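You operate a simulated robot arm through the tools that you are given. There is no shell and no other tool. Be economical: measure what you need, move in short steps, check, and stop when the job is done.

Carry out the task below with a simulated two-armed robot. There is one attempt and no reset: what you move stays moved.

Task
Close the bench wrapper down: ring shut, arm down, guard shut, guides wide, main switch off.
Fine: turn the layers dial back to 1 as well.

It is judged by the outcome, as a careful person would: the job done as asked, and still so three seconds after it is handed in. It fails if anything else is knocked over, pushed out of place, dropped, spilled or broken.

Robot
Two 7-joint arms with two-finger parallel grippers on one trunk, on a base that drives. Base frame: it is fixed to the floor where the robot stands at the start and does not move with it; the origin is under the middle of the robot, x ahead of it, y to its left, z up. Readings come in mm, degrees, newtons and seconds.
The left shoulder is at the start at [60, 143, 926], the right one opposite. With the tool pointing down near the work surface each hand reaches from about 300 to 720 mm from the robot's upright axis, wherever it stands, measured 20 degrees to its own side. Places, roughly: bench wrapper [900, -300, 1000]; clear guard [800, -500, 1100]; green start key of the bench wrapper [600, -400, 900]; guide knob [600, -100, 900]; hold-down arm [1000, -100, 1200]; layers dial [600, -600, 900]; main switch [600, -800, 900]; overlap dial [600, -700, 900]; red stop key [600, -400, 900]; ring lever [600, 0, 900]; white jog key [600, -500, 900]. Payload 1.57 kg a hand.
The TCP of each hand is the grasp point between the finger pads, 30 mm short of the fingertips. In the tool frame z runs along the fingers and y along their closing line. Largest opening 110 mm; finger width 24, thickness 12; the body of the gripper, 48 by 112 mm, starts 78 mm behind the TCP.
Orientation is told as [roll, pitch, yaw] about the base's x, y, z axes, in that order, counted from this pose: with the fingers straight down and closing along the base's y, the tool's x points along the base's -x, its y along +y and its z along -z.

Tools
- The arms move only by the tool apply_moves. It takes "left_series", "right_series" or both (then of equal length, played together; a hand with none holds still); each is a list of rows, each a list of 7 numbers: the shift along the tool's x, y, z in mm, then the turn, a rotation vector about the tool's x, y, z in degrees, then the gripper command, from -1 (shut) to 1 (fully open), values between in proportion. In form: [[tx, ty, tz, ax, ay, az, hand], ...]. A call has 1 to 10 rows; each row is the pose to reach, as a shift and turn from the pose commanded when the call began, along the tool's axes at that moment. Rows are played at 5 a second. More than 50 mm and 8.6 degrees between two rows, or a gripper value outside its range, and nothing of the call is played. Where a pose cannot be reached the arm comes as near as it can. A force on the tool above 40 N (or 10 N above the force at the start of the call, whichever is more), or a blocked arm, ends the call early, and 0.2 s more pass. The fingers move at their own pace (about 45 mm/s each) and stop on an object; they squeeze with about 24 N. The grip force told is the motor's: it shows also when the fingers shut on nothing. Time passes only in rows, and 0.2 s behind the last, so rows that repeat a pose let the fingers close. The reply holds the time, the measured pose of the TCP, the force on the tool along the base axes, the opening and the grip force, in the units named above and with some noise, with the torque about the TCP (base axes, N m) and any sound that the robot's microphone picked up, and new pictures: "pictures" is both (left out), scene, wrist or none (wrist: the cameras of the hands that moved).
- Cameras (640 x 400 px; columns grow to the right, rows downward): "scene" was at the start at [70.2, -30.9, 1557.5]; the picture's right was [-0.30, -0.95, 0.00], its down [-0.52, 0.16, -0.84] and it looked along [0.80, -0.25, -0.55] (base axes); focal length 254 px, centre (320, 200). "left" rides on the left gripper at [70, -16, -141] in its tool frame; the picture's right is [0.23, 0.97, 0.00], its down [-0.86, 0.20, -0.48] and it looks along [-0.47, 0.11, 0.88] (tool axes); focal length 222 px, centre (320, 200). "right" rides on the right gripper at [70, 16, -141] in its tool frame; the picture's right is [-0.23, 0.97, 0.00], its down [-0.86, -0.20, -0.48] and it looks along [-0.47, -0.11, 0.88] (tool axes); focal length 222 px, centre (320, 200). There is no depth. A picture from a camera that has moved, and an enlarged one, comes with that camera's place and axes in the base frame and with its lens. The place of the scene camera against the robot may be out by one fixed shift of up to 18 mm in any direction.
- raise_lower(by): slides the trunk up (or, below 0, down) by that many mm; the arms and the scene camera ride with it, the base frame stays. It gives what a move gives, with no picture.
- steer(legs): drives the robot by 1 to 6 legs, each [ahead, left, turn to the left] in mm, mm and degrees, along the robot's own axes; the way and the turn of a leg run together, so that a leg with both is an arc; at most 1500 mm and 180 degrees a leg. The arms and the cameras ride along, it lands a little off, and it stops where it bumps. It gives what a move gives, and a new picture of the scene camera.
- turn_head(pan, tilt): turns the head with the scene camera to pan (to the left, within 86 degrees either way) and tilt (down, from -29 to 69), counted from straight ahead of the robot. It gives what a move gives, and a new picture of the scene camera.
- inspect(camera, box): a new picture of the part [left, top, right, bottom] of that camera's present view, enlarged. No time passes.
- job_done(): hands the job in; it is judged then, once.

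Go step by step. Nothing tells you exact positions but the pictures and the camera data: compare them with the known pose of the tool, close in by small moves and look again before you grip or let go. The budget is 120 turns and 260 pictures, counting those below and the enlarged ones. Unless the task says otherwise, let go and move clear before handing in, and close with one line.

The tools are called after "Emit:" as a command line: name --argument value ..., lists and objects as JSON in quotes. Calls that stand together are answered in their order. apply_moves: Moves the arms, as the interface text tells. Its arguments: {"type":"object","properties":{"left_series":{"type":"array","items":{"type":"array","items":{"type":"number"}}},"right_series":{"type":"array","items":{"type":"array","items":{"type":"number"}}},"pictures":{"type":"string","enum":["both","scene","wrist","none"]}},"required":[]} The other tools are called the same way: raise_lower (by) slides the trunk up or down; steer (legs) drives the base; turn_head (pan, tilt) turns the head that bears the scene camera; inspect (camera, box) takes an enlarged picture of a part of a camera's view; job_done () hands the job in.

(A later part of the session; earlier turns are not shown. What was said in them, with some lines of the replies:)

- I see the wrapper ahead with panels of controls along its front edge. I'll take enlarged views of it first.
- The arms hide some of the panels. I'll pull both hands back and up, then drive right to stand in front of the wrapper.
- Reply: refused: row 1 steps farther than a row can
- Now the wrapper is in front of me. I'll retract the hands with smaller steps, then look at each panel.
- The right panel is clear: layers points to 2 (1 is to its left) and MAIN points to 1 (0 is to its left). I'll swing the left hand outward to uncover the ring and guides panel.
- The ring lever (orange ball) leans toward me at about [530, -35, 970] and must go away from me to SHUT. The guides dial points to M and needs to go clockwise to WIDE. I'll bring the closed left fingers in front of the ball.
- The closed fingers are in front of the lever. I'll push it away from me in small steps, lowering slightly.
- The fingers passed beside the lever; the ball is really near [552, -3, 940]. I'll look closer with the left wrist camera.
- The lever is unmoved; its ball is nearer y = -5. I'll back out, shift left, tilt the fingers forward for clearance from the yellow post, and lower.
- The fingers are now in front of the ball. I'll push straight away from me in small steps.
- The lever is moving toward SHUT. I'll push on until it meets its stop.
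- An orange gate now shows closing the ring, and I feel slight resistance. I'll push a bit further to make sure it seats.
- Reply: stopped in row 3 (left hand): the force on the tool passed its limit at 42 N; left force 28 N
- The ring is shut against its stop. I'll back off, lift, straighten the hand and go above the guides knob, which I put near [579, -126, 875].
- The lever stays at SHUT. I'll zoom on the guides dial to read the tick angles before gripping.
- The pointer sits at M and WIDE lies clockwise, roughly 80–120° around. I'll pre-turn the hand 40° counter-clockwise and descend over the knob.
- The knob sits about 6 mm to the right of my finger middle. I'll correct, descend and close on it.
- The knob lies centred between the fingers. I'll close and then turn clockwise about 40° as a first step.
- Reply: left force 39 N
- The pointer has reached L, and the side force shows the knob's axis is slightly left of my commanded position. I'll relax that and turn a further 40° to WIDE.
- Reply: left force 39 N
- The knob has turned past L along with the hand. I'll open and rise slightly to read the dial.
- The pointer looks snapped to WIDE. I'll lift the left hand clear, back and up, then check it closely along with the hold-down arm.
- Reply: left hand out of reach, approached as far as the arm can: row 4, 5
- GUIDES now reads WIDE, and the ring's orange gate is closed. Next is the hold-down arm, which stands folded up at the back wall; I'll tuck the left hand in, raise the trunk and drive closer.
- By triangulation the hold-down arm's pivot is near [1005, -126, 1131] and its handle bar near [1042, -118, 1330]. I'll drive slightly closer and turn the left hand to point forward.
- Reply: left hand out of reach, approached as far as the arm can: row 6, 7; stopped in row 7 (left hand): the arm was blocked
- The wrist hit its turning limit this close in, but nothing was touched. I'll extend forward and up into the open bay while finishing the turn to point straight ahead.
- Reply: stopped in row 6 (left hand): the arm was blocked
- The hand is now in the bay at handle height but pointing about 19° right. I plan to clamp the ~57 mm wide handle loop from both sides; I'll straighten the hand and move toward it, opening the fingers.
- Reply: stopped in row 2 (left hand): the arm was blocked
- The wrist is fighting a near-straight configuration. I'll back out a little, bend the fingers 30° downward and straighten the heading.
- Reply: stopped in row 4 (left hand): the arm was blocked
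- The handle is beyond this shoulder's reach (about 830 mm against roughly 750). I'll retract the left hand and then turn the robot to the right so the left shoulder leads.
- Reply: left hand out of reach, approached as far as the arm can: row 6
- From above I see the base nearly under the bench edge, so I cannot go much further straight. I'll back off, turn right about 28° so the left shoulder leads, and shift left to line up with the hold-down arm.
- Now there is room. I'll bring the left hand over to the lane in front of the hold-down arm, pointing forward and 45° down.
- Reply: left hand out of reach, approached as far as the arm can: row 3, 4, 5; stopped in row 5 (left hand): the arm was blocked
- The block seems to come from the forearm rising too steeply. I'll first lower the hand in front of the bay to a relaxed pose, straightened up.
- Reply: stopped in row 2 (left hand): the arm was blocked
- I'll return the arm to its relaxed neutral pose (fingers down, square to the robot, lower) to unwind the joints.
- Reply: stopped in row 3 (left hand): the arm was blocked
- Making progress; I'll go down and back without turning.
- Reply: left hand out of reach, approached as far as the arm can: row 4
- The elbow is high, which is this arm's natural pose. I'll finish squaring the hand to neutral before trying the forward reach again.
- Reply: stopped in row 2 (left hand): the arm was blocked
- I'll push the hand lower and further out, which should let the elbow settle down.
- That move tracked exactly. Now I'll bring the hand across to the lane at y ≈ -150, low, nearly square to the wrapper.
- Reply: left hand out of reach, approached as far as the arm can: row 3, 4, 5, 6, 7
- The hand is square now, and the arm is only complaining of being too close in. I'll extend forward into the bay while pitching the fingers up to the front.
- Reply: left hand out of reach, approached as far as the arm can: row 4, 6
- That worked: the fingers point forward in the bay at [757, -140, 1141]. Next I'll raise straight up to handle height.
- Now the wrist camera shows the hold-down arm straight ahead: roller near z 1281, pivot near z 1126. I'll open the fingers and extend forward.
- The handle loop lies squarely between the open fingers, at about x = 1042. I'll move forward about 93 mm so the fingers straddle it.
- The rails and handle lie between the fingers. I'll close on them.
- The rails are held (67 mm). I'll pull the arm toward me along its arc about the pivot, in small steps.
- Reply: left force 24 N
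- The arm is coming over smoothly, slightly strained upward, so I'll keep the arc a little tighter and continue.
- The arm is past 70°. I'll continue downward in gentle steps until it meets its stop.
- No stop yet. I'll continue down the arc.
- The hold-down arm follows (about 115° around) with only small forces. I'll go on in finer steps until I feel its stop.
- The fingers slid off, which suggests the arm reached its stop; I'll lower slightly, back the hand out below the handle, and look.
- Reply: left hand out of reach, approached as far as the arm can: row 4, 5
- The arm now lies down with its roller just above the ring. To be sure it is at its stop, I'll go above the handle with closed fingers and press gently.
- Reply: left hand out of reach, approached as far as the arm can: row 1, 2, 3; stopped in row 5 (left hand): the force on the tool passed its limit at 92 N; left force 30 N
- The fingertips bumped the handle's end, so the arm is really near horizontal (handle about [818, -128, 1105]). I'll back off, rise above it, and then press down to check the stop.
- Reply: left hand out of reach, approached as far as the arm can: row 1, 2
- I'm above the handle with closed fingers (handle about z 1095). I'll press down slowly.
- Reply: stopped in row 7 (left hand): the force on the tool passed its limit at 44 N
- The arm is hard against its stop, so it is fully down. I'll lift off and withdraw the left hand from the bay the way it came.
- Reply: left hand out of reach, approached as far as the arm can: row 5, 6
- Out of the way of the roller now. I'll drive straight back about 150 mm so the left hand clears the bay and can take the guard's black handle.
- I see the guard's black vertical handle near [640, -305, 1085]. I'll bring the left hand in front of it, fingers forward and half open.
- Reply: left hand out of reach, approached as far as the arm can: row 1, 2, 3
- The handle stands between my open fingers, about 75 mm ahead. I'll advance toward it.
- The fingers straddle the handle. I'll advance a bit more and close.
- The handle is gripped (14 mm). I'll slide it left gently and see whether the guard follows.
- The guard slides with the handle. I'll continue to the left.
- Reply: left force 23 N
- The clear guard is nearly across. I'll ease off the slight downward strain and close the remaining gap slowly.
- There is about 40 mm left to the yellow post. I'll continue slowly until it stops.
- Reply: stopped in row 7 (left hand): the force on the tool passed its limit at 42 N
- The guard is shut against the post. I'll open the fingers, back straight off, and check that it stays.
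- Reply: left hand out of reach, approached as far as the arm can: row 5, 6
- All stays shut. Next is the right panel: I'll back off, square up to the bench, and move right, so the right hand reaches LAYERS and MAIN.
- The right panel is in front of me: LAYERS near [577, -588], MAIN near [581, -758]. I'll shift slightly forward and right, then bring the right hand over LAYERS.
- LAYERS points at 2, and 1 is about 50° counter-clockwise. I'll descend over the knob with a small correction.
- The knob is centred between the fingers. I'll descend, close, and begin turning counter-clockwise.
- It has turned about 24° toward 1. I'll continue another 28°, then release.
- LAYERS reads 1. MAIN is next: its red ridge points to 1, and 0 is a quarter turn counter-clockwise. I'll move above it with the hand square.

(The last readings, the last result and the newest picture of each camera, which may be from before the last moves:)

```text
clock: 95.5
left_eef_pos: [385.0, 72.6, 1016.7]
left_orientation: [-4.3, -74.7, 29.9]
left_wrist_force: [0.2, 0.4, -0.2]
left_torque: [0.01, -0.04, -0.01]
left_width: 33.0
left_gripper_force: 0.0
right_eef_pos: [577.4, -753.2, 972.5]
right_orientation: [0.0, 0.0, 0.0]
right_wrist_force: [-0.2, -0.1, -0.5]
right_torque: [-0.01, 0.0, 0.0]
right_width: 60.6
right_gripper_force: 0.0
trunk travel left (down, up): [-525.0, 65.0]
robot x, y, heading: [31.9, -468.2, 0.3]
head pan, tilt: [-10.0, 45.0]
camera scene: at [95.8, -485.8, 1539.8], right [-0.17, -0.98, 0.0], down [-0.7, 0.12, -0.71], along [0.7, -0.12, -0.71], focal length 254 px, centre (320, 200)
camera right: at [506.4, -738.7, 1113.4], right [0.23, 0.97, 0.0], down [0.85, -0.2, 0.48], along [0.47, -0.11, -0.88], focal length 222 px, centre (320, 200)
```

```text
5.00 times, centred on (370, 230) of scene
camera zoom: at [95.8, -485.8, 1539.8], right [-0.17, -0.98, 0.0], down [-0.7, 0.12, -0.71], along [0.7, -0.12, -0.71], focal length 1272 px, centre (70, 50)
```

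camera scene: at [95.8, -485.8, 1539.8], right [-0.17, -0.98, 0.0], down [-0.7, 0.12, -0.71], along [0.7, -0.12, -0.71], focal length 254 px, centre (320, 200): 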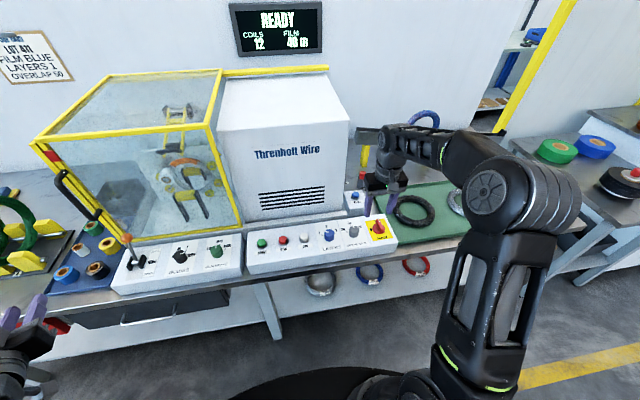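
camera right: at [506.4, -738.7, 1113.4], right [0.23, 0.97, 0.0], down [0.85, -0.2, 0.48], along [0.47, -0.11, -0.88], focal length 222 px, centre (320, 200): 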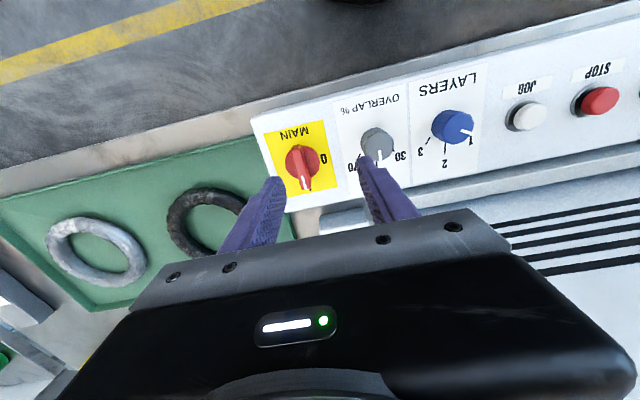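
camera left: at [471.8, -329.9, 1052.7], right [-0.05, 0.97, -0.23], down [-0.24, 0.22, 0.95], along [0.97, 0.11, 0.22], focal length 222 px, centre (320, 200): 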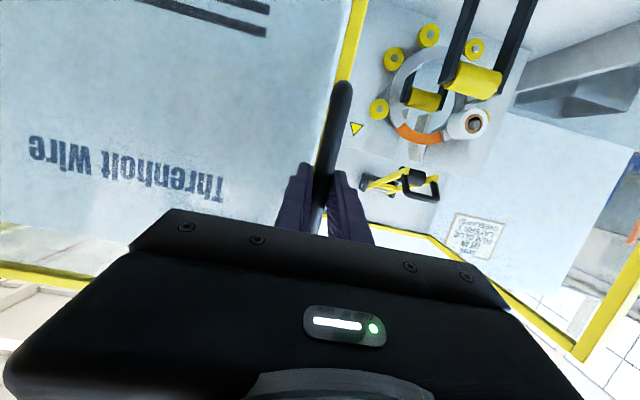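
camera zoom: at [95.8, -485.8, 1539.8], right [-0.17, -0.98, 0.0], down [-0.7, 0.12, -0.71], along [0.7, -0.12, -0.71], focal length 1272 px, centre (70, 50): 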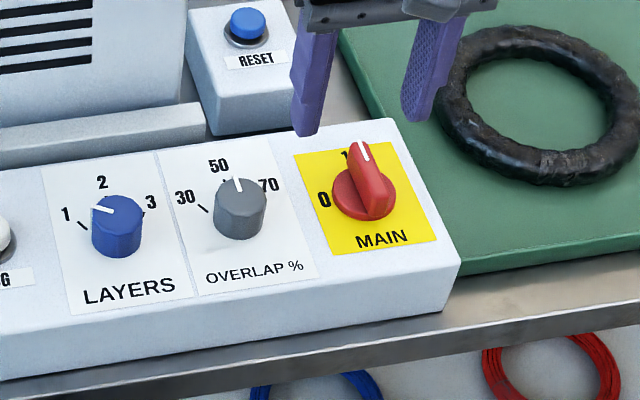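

MAIN is near [585, -777]. I'll centre over it and descend partway.

Emit:
apply_moves --right_series '[[-7, -24, 10, 0, 0, 0, 0.1], [-7, -24, 35, 0, 0, 0, 0], [-7, -24, 52, 0, 0, 0, 0], [-7, -24, 52, 0, 0, 0, 0]]' --pictures "wrist"

Emit:
inspect --camera "right" --box '[240, 80, 400, 240]'

Emit:
inspect --camera "scene" --box '[330, 190, 430, 260]'

```text
clock: 96.5
left_eef_pos: [384.8, 72.1, 1016.6]
left_orientation: [-4.2, -74.7, 29.8]
left_wrist_force: [-0.2, 0.6, -0.6]
left_torque: [0.01, 0.01, 0.01]
left_width: 33.0
left_gripper_force: 0.2
right_eef_pos: [583.9, -776.0, 919.3]
right_orientation: [0.0, 0.0, -0.1]
right_wrist_force: [-0.4, -0.8, 0.2]
right_torque: [0.02, 0.02, -0.01]
right_width: 54.7
right_gripper_force: 0.0
trunk travel left (down, up): [-525.0, 65.0]
robot x, y, heading: [28.8, -466.7, 0.1]
head pan, tilt: [-10.0, 45.0]
camera right: at [513.8, -762.1, 1061.4], right [0.23, 0.97, 0.0], down [0.86, -0.2, 0.48], along [0.47, -0.11, -0.88], focal length 222 px, centre (320, 200)
```

right: 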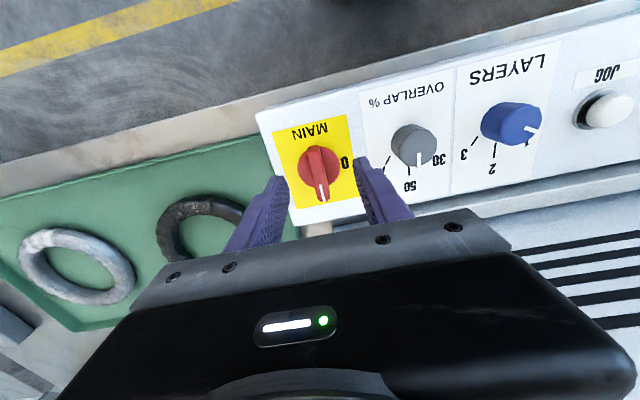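

```text
2.50 times, centred on (320, 160) of right
camera zoom: at [513.8, -762.1, 1061.4], right [0.23, 0.97, 0.0], down [0.86, -0.2, 0.48], along [0.47, -0.11, -0.88], focal length 555 px, centre (320, 300)
```

zoom: 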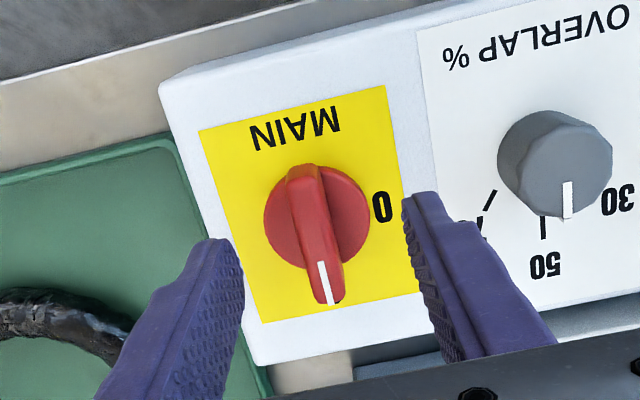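

```text
5.71 times, centred on (380, 225) of scene
camera zoom: at [95.7, -486.0, 1539.9], right [-0.17, -0.98, 0.0], down [-0.7, 0.12, -0.71], along [0.7, -0.12, -0.71], focal length 1453 px, centre (-23, 57)
```

zoom: 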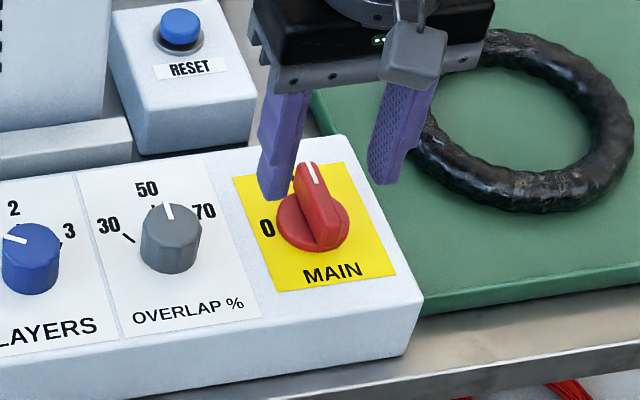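

Nearly centred. I'll go down a little more and close gently on the ridge.

Emit:
apply_moves --right_series '[[0, -3, 9, 0, 0, 0, 0], [0, -3, 18, 0, 0, 0, 0], [0, -3, 18, 0, 0, 0, -1], [0, -3, 18, 0, 0, 0, -1], [0, -3, 18, 0, 0, 0, -1], [0, -3, 18, 0, 0, 0, -1]]' --pictures "wrist"

Emit:
inspect --camera "right" --box '[240, 80, 400, 240]'

```text
clock: 97.9
left_eef_pos: [384.1, 71.7, 1016.3]
left_orientation: [-4.2, -74.7, 29.8]
left_wrist_force: [-0.6, 0.7, -0.2]
left_torque: [0.01, -0.01, 0.0]
left_width: 33.1
left_gripper_force: 0.1
right_eef_pos: [585.0, -780.8, 903.3]
right_orientation: [0.1, -0.1, 0.0]
right_wrist_force: [-0.1, 0.6, -0.5]
right_torque: [0.01, 0.0, 0.0]
right_width: 0.2
right_gripper_force: 18.9
trunk travel left (down, up): [-525.0, 65.0]
robot x, y, heading: [30.2, -471.3, 0.2]
head pan, tilt: [-10.0, 45.0]
camera right: at [513.6, -765.5, 1044.1], right [0.23, 0.97, 0.0], down [0.86, -0.2, 0.48], along [0.47, -0.11, -0.88], focal length 222 px, centre (320, 200)
```

right: 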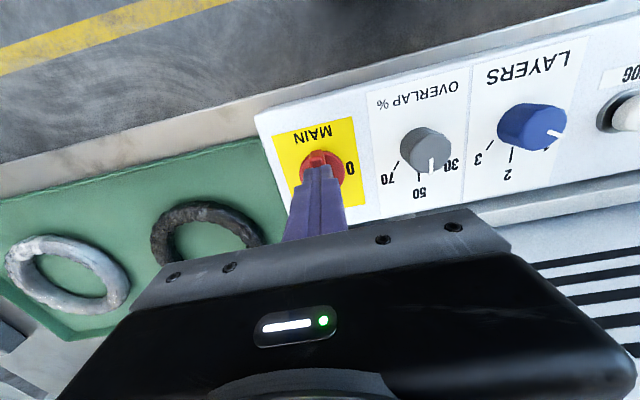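

```text
2.50 times, centred on (320, 160) of right
camera zoom: at [513.6, -765.5, 1044.1], right [0.23, 0.97, 0.0], down [0.86, -0.2, 0.48], along [0.47, -0.11, -0.88], focal length 555 px, centre (320, 300)
```

zoom: 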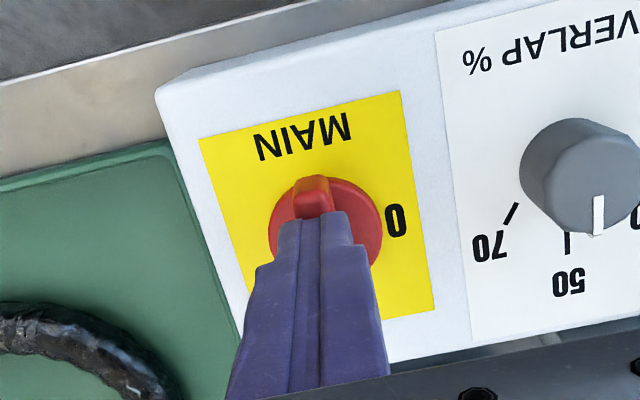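

The fingers closed just above the ridge. I'll reopen, go 15 mm lower, and close again.

Emit:
apply_moves --right_series '[[0, 0, 0, 0, 0, 0, 0], [0, 0, 0, 0, 0, 0, 0], [0, 0, 0, 0, 0, 0, 0], [0, 0, 8, 0, 0, 0, 0], [0, 0, 15, 0, 0, 0, 0], [0, 0, 15, 0, 0, 0, -1], [0, 0, 15, 0, 0, 0, -1], [0, 0, 15, 0, 0, 0, -1], [0, 0, 15, 0, 0, 0, -1]]' --pictures "wrist"

Emit:
inspect --camera "right" --box '[240, 80, 400, 240]'

```text
clock: 99.9
left_eef_pos: [385.9, 72.2, 1016.3]
left_orientation: [-4.1, -74.8, 29.8]
left_wrist_force: [0.3, -0.1, -0.5]
left_torque: [0.01, -0.01, 0.0]
left_width: 33.0
left_gripper_force: 0.0
right_eef_pos: [583.8, -779.7, 886.9]
right_orientation: [0.1, -0.1, 0.0]
right_wrist_force: [-1.3, 1.5, 0.0]
right_torque: [-0.02, -0.11, 0.16]
right_width: 12.9
right_gripper_force: 27.5
trunk travel left (down, up): [-525.0, 65.0]
robot x, y, heading: [28.9, -468.0, 0.0]
head pan, tilt: [-10.0, 45.0]
camera right: at [513.6, -765.6, 1028.8], right [0.23, 0.97, 0.0], down [0.86, -0.2, 0.48], along [0.47, -0.11, -0.88], focal length 222 px, centre (320, 200)
```

right: 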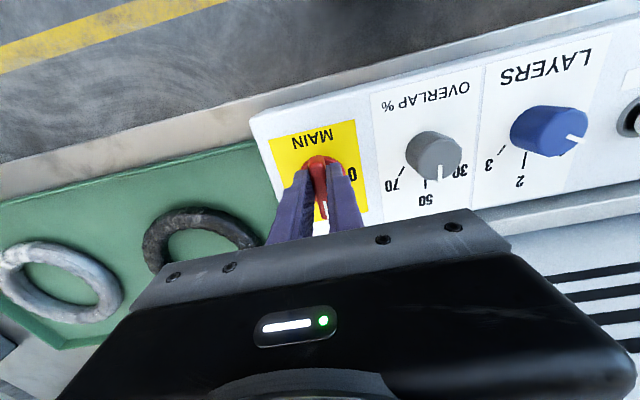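

```text
2.50 times, centred on (320, 160) of right
camera zoom: at [513.6, -765.6, 1028.8], right [0.23, 0.97, 0.0], down [0.86, -0.2, 0.48], along [0.47, -0.11, -0.88], focal length 555 px, centre (320, 300)
```

zoom: 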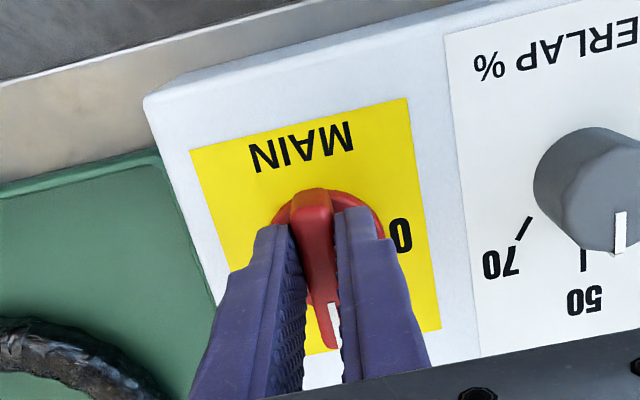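

The ridge is gripped (13 mm). I'll turn it counter-clockwise toward 0 in steps.

Emit:
apply_moves --right_series '[[0, 0, 0, 0, 0, -8, -1], [0, 0, 0, 0, 0, -16, -1], [0, 0, 0, 0, 0, -24, -1], [0, 0, 0, 0, 0, -32, -1], [0, 0, 0, 0, 0, -40, -1], [0, 0, 0, 0, 0, -48, -1]]' --pictures "wrist"

```text
clock: 101.3
left_eef_pos: [385.7, 69.5, 1017.7]
left_orientation: [-3.7, -74.9, 29.3]
left_wrist_force: [-0.2, -0.6, 0.6]
left_torque: [-0.01, -0.04, -0.04]
left_width: 32.9
left_gripper_force: 0.0
right_eef_pos: [584.8, -786.8, 886.6]
right_orientation: [-0.3, 0.0, 47.9]
right_wrist_force: [15.4, -30.6, 6.4]
right_torque: [-0.18, -0.46, -0.31]
right_width: 13.1
right_gripper_force: 30.1
trunk travel left (down, up): [-525.0, 65.0]
robot x, y, heading: [32.4, -468.1, 0.0]
head pan, tilt: [-10.0, 45.0]
camera right: at [526.5, -828.8, 1028.5], right [-0.57, 0.82, -0.01], down [0.72, 0.5, 0.48], along [0.4, 0.27, -0.88], focal length 222 px, centre (320, 200)
```

right: 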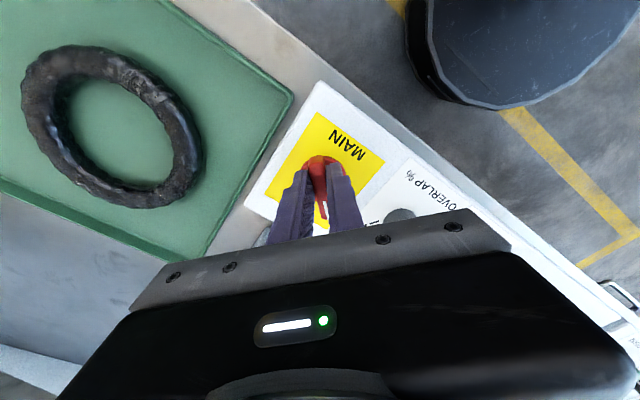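

It is turning with the hand. I'll ease the side force and continue to a full quarter turn.

Emit:
apply_moves --right_series '[[2, -5, 0, 0, 0, -6, -1], [2, -5, 0, 0, 0, -14, -1], [2, -5, 0, 0, 0, -22, -1], [2, -5, 0, 0, 0, -30, -1], [2, -5, 0, 0, 0, -37, -1], [2, -5, 0, 0, 0, -44, -1]]'

Emit:
inspect --camera "scene" --box '[330, 180, 430, 260]'

```text
clock: 102.7
left_eef_pos: [386.7, 70.9, 1016.0]
left_orientation: [-3.6, -74.8, 29.3]
left_wrist_force: [0.9, -0.6, 0.3]
left_torque: [0.01, 0.01, -0.01]
left_width: 33.0
left_gripper_force: 0.0
right_eef_pos: [592.4, -788.0, 887.4]
right_orientation: [-0.6, 0.0, 92.0]
right_wrist_force: [30.1, -23.8, 5.8]
right_torque: [-0.44, -0.25, -0.84]
right_width: 13.4
right_gripper_force: 30.3
trunk travel left (down, up): [-525.0, 65.0]
robot x, y, heading: [29.9, -466.4, 0.2]
head pan, tilt: [-10.0, 45.0]
camera scene: at [99.5, -488.7, 1539.7], right [-0.17, -0.98, 0.0], down [-0.7, 0.12, -0.71], along [0.69, -0.12, -0.71], focal length 254 px, centre (320, 200)
camera right: at [576.9, -859.5, 1028.3], right [-0.98, 0.19, -0.01], down [0.17, 0.86, 0.48], along [0.1, 0.47, -0.88], focal length 222 px, centre (320, 200)
```

scene: 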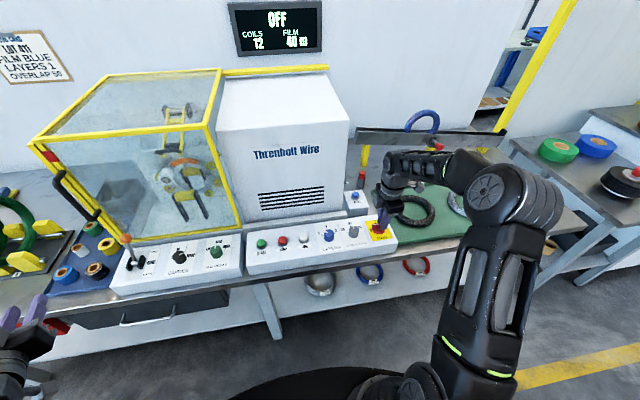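
right: 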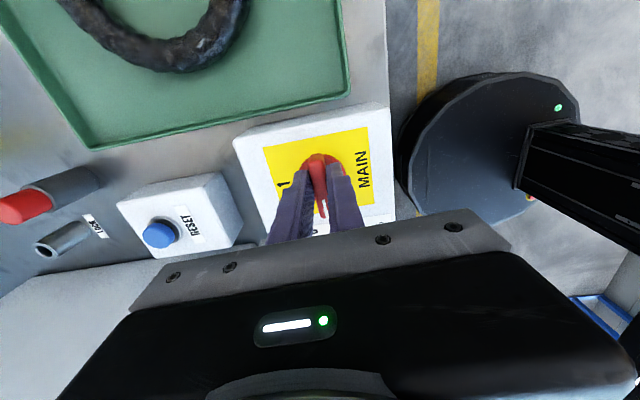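

```text
5.00 times, centred on (380, 220) of scene
camera zoom: at [99.5, -488.7, 1539.7], right [-0.17, -0.98, 0.0], down [-0.7, 0.12, -0.71], along [0.69, -0.12, -0.71], focal length 1272 px, centre (20, 100)
```

zoom: 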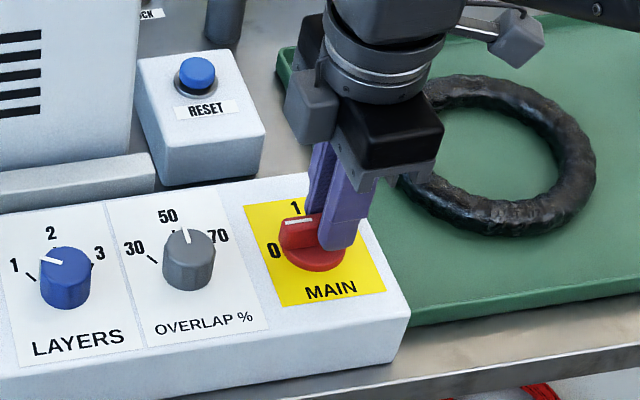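

The display reads OFF. I'll release, lift clear and check everything.

Emit:
apply_moves --right_series '[[0, 0, 0, 0, 0, 0, -0.2], [0, 0, 0, 0, 0, 0, -0.2], [0, 0, -40, 0, 0, 0, -0.2], [0, 0, -85, 0, 0, 0, -0.2], [0, 0, -130, 0, 0, 8, -0.2], [0, 0, -140, 0, 0, 16, -0.2], [0, 45, -140, 0, 0, 24, -0.2], [0, 90, -140, 0, 0, 32, -0.2], [0, 135, -140, 0, 0, 40, -0.2]]' --pictures "scene"

Emit:
inspect --camera "scene" --box '[280, 195, 410, 270]'

Emit:
inspect --camera "scene" --box '[20, 60, 250, 300]'

```text
clock: 104.7
left_eef_pos: [383.7, 73.3, 1016.2]
left_orientation: [-4.3, -74.9, 29.9]
left_wrist_force: [-0.4, 0.8, -0.2]
left_torque: [0.04, 0.0, 0.03]
left_width: 32.8
left_gripper_force: 0.1
right_eef_pos: [451.5, -787.6, 1028.1]
right_orientation: [0.0, -0.2, 51.8]
right_wrist_force: [-0.3, -0.4, 0.3]
right_torque: [-0.01, -0.03, 0.01]
right_width: 44.1
right_gripper_force: 0.0
trunk travel left (down, up): [-525.0, 65.0]
robot x, y, heading: [31.4, -468.9, 0.0]
head pan, tilt: [-10.0, 45.0]
camera scene: at [94.3, -486.0, 1539.9], right [-0.17, -0.98, 0.0], down [-0.7, 0.12, -0.71], along [0.7, -0.12, -0.71], focal length 254 px, centre (320, 200)
```

scene: 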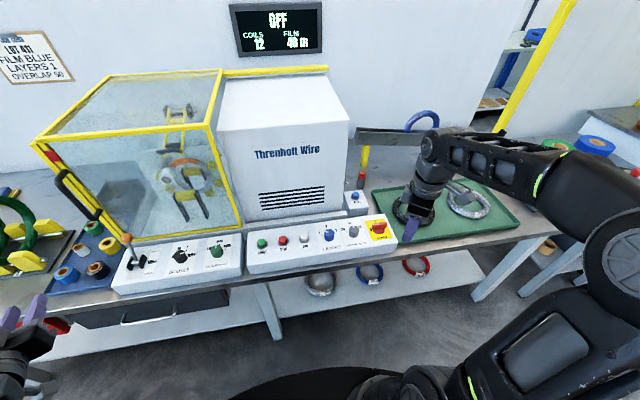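

```text
4.92 times, centred on (345, 232) of scene
camera zoom: at [94.3, -486.0, 1539.9], right [-0.17, -0.98, 0.0], down [-0.7, 0.12, -0.71], along [0.7, -0.12, -0.71], focal length 1252 px, centre (197, 40)
```

zoom: 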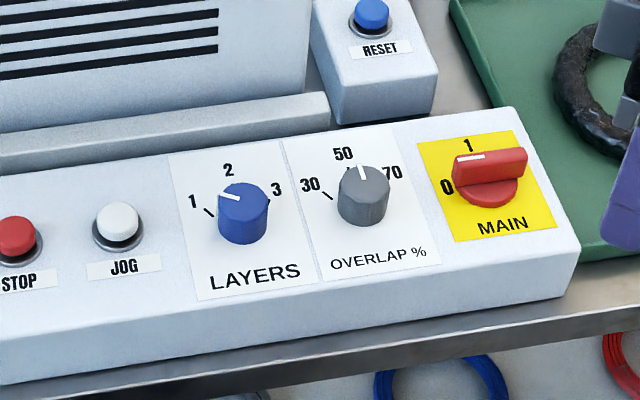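

```text
1.67 times, centred on (135, 180) of scene
camera zoom: at [94.3, -486.0, 1539.9], right [-0.17, -0.98, 0.0], down [-0.7, 0.12, -0.71], along [0.7, -0.12, -0.71], focal length 424 px, centre (628, 233)
```

zoom: 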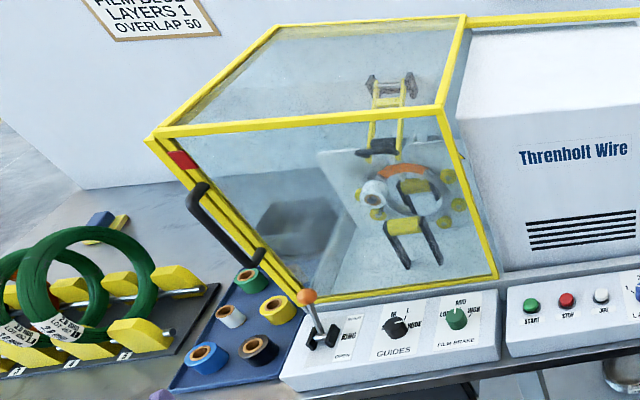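

The display reads OFF. MAIN is at 0, LAYERS at 1, GUIDES at WIDE, the ring lever at SHUT, the hold-down arm is down and the guard is closed. Both hands are clear and nothing else has been disturbed, so I'm handing the job in.

Emit:
job_done

```text
The job is handed in.
```

The bench wrapper is closed down: ring shut, hold-down arm down, guard shut, guides wide, layers at 1, and main switch off (display reads OFF).
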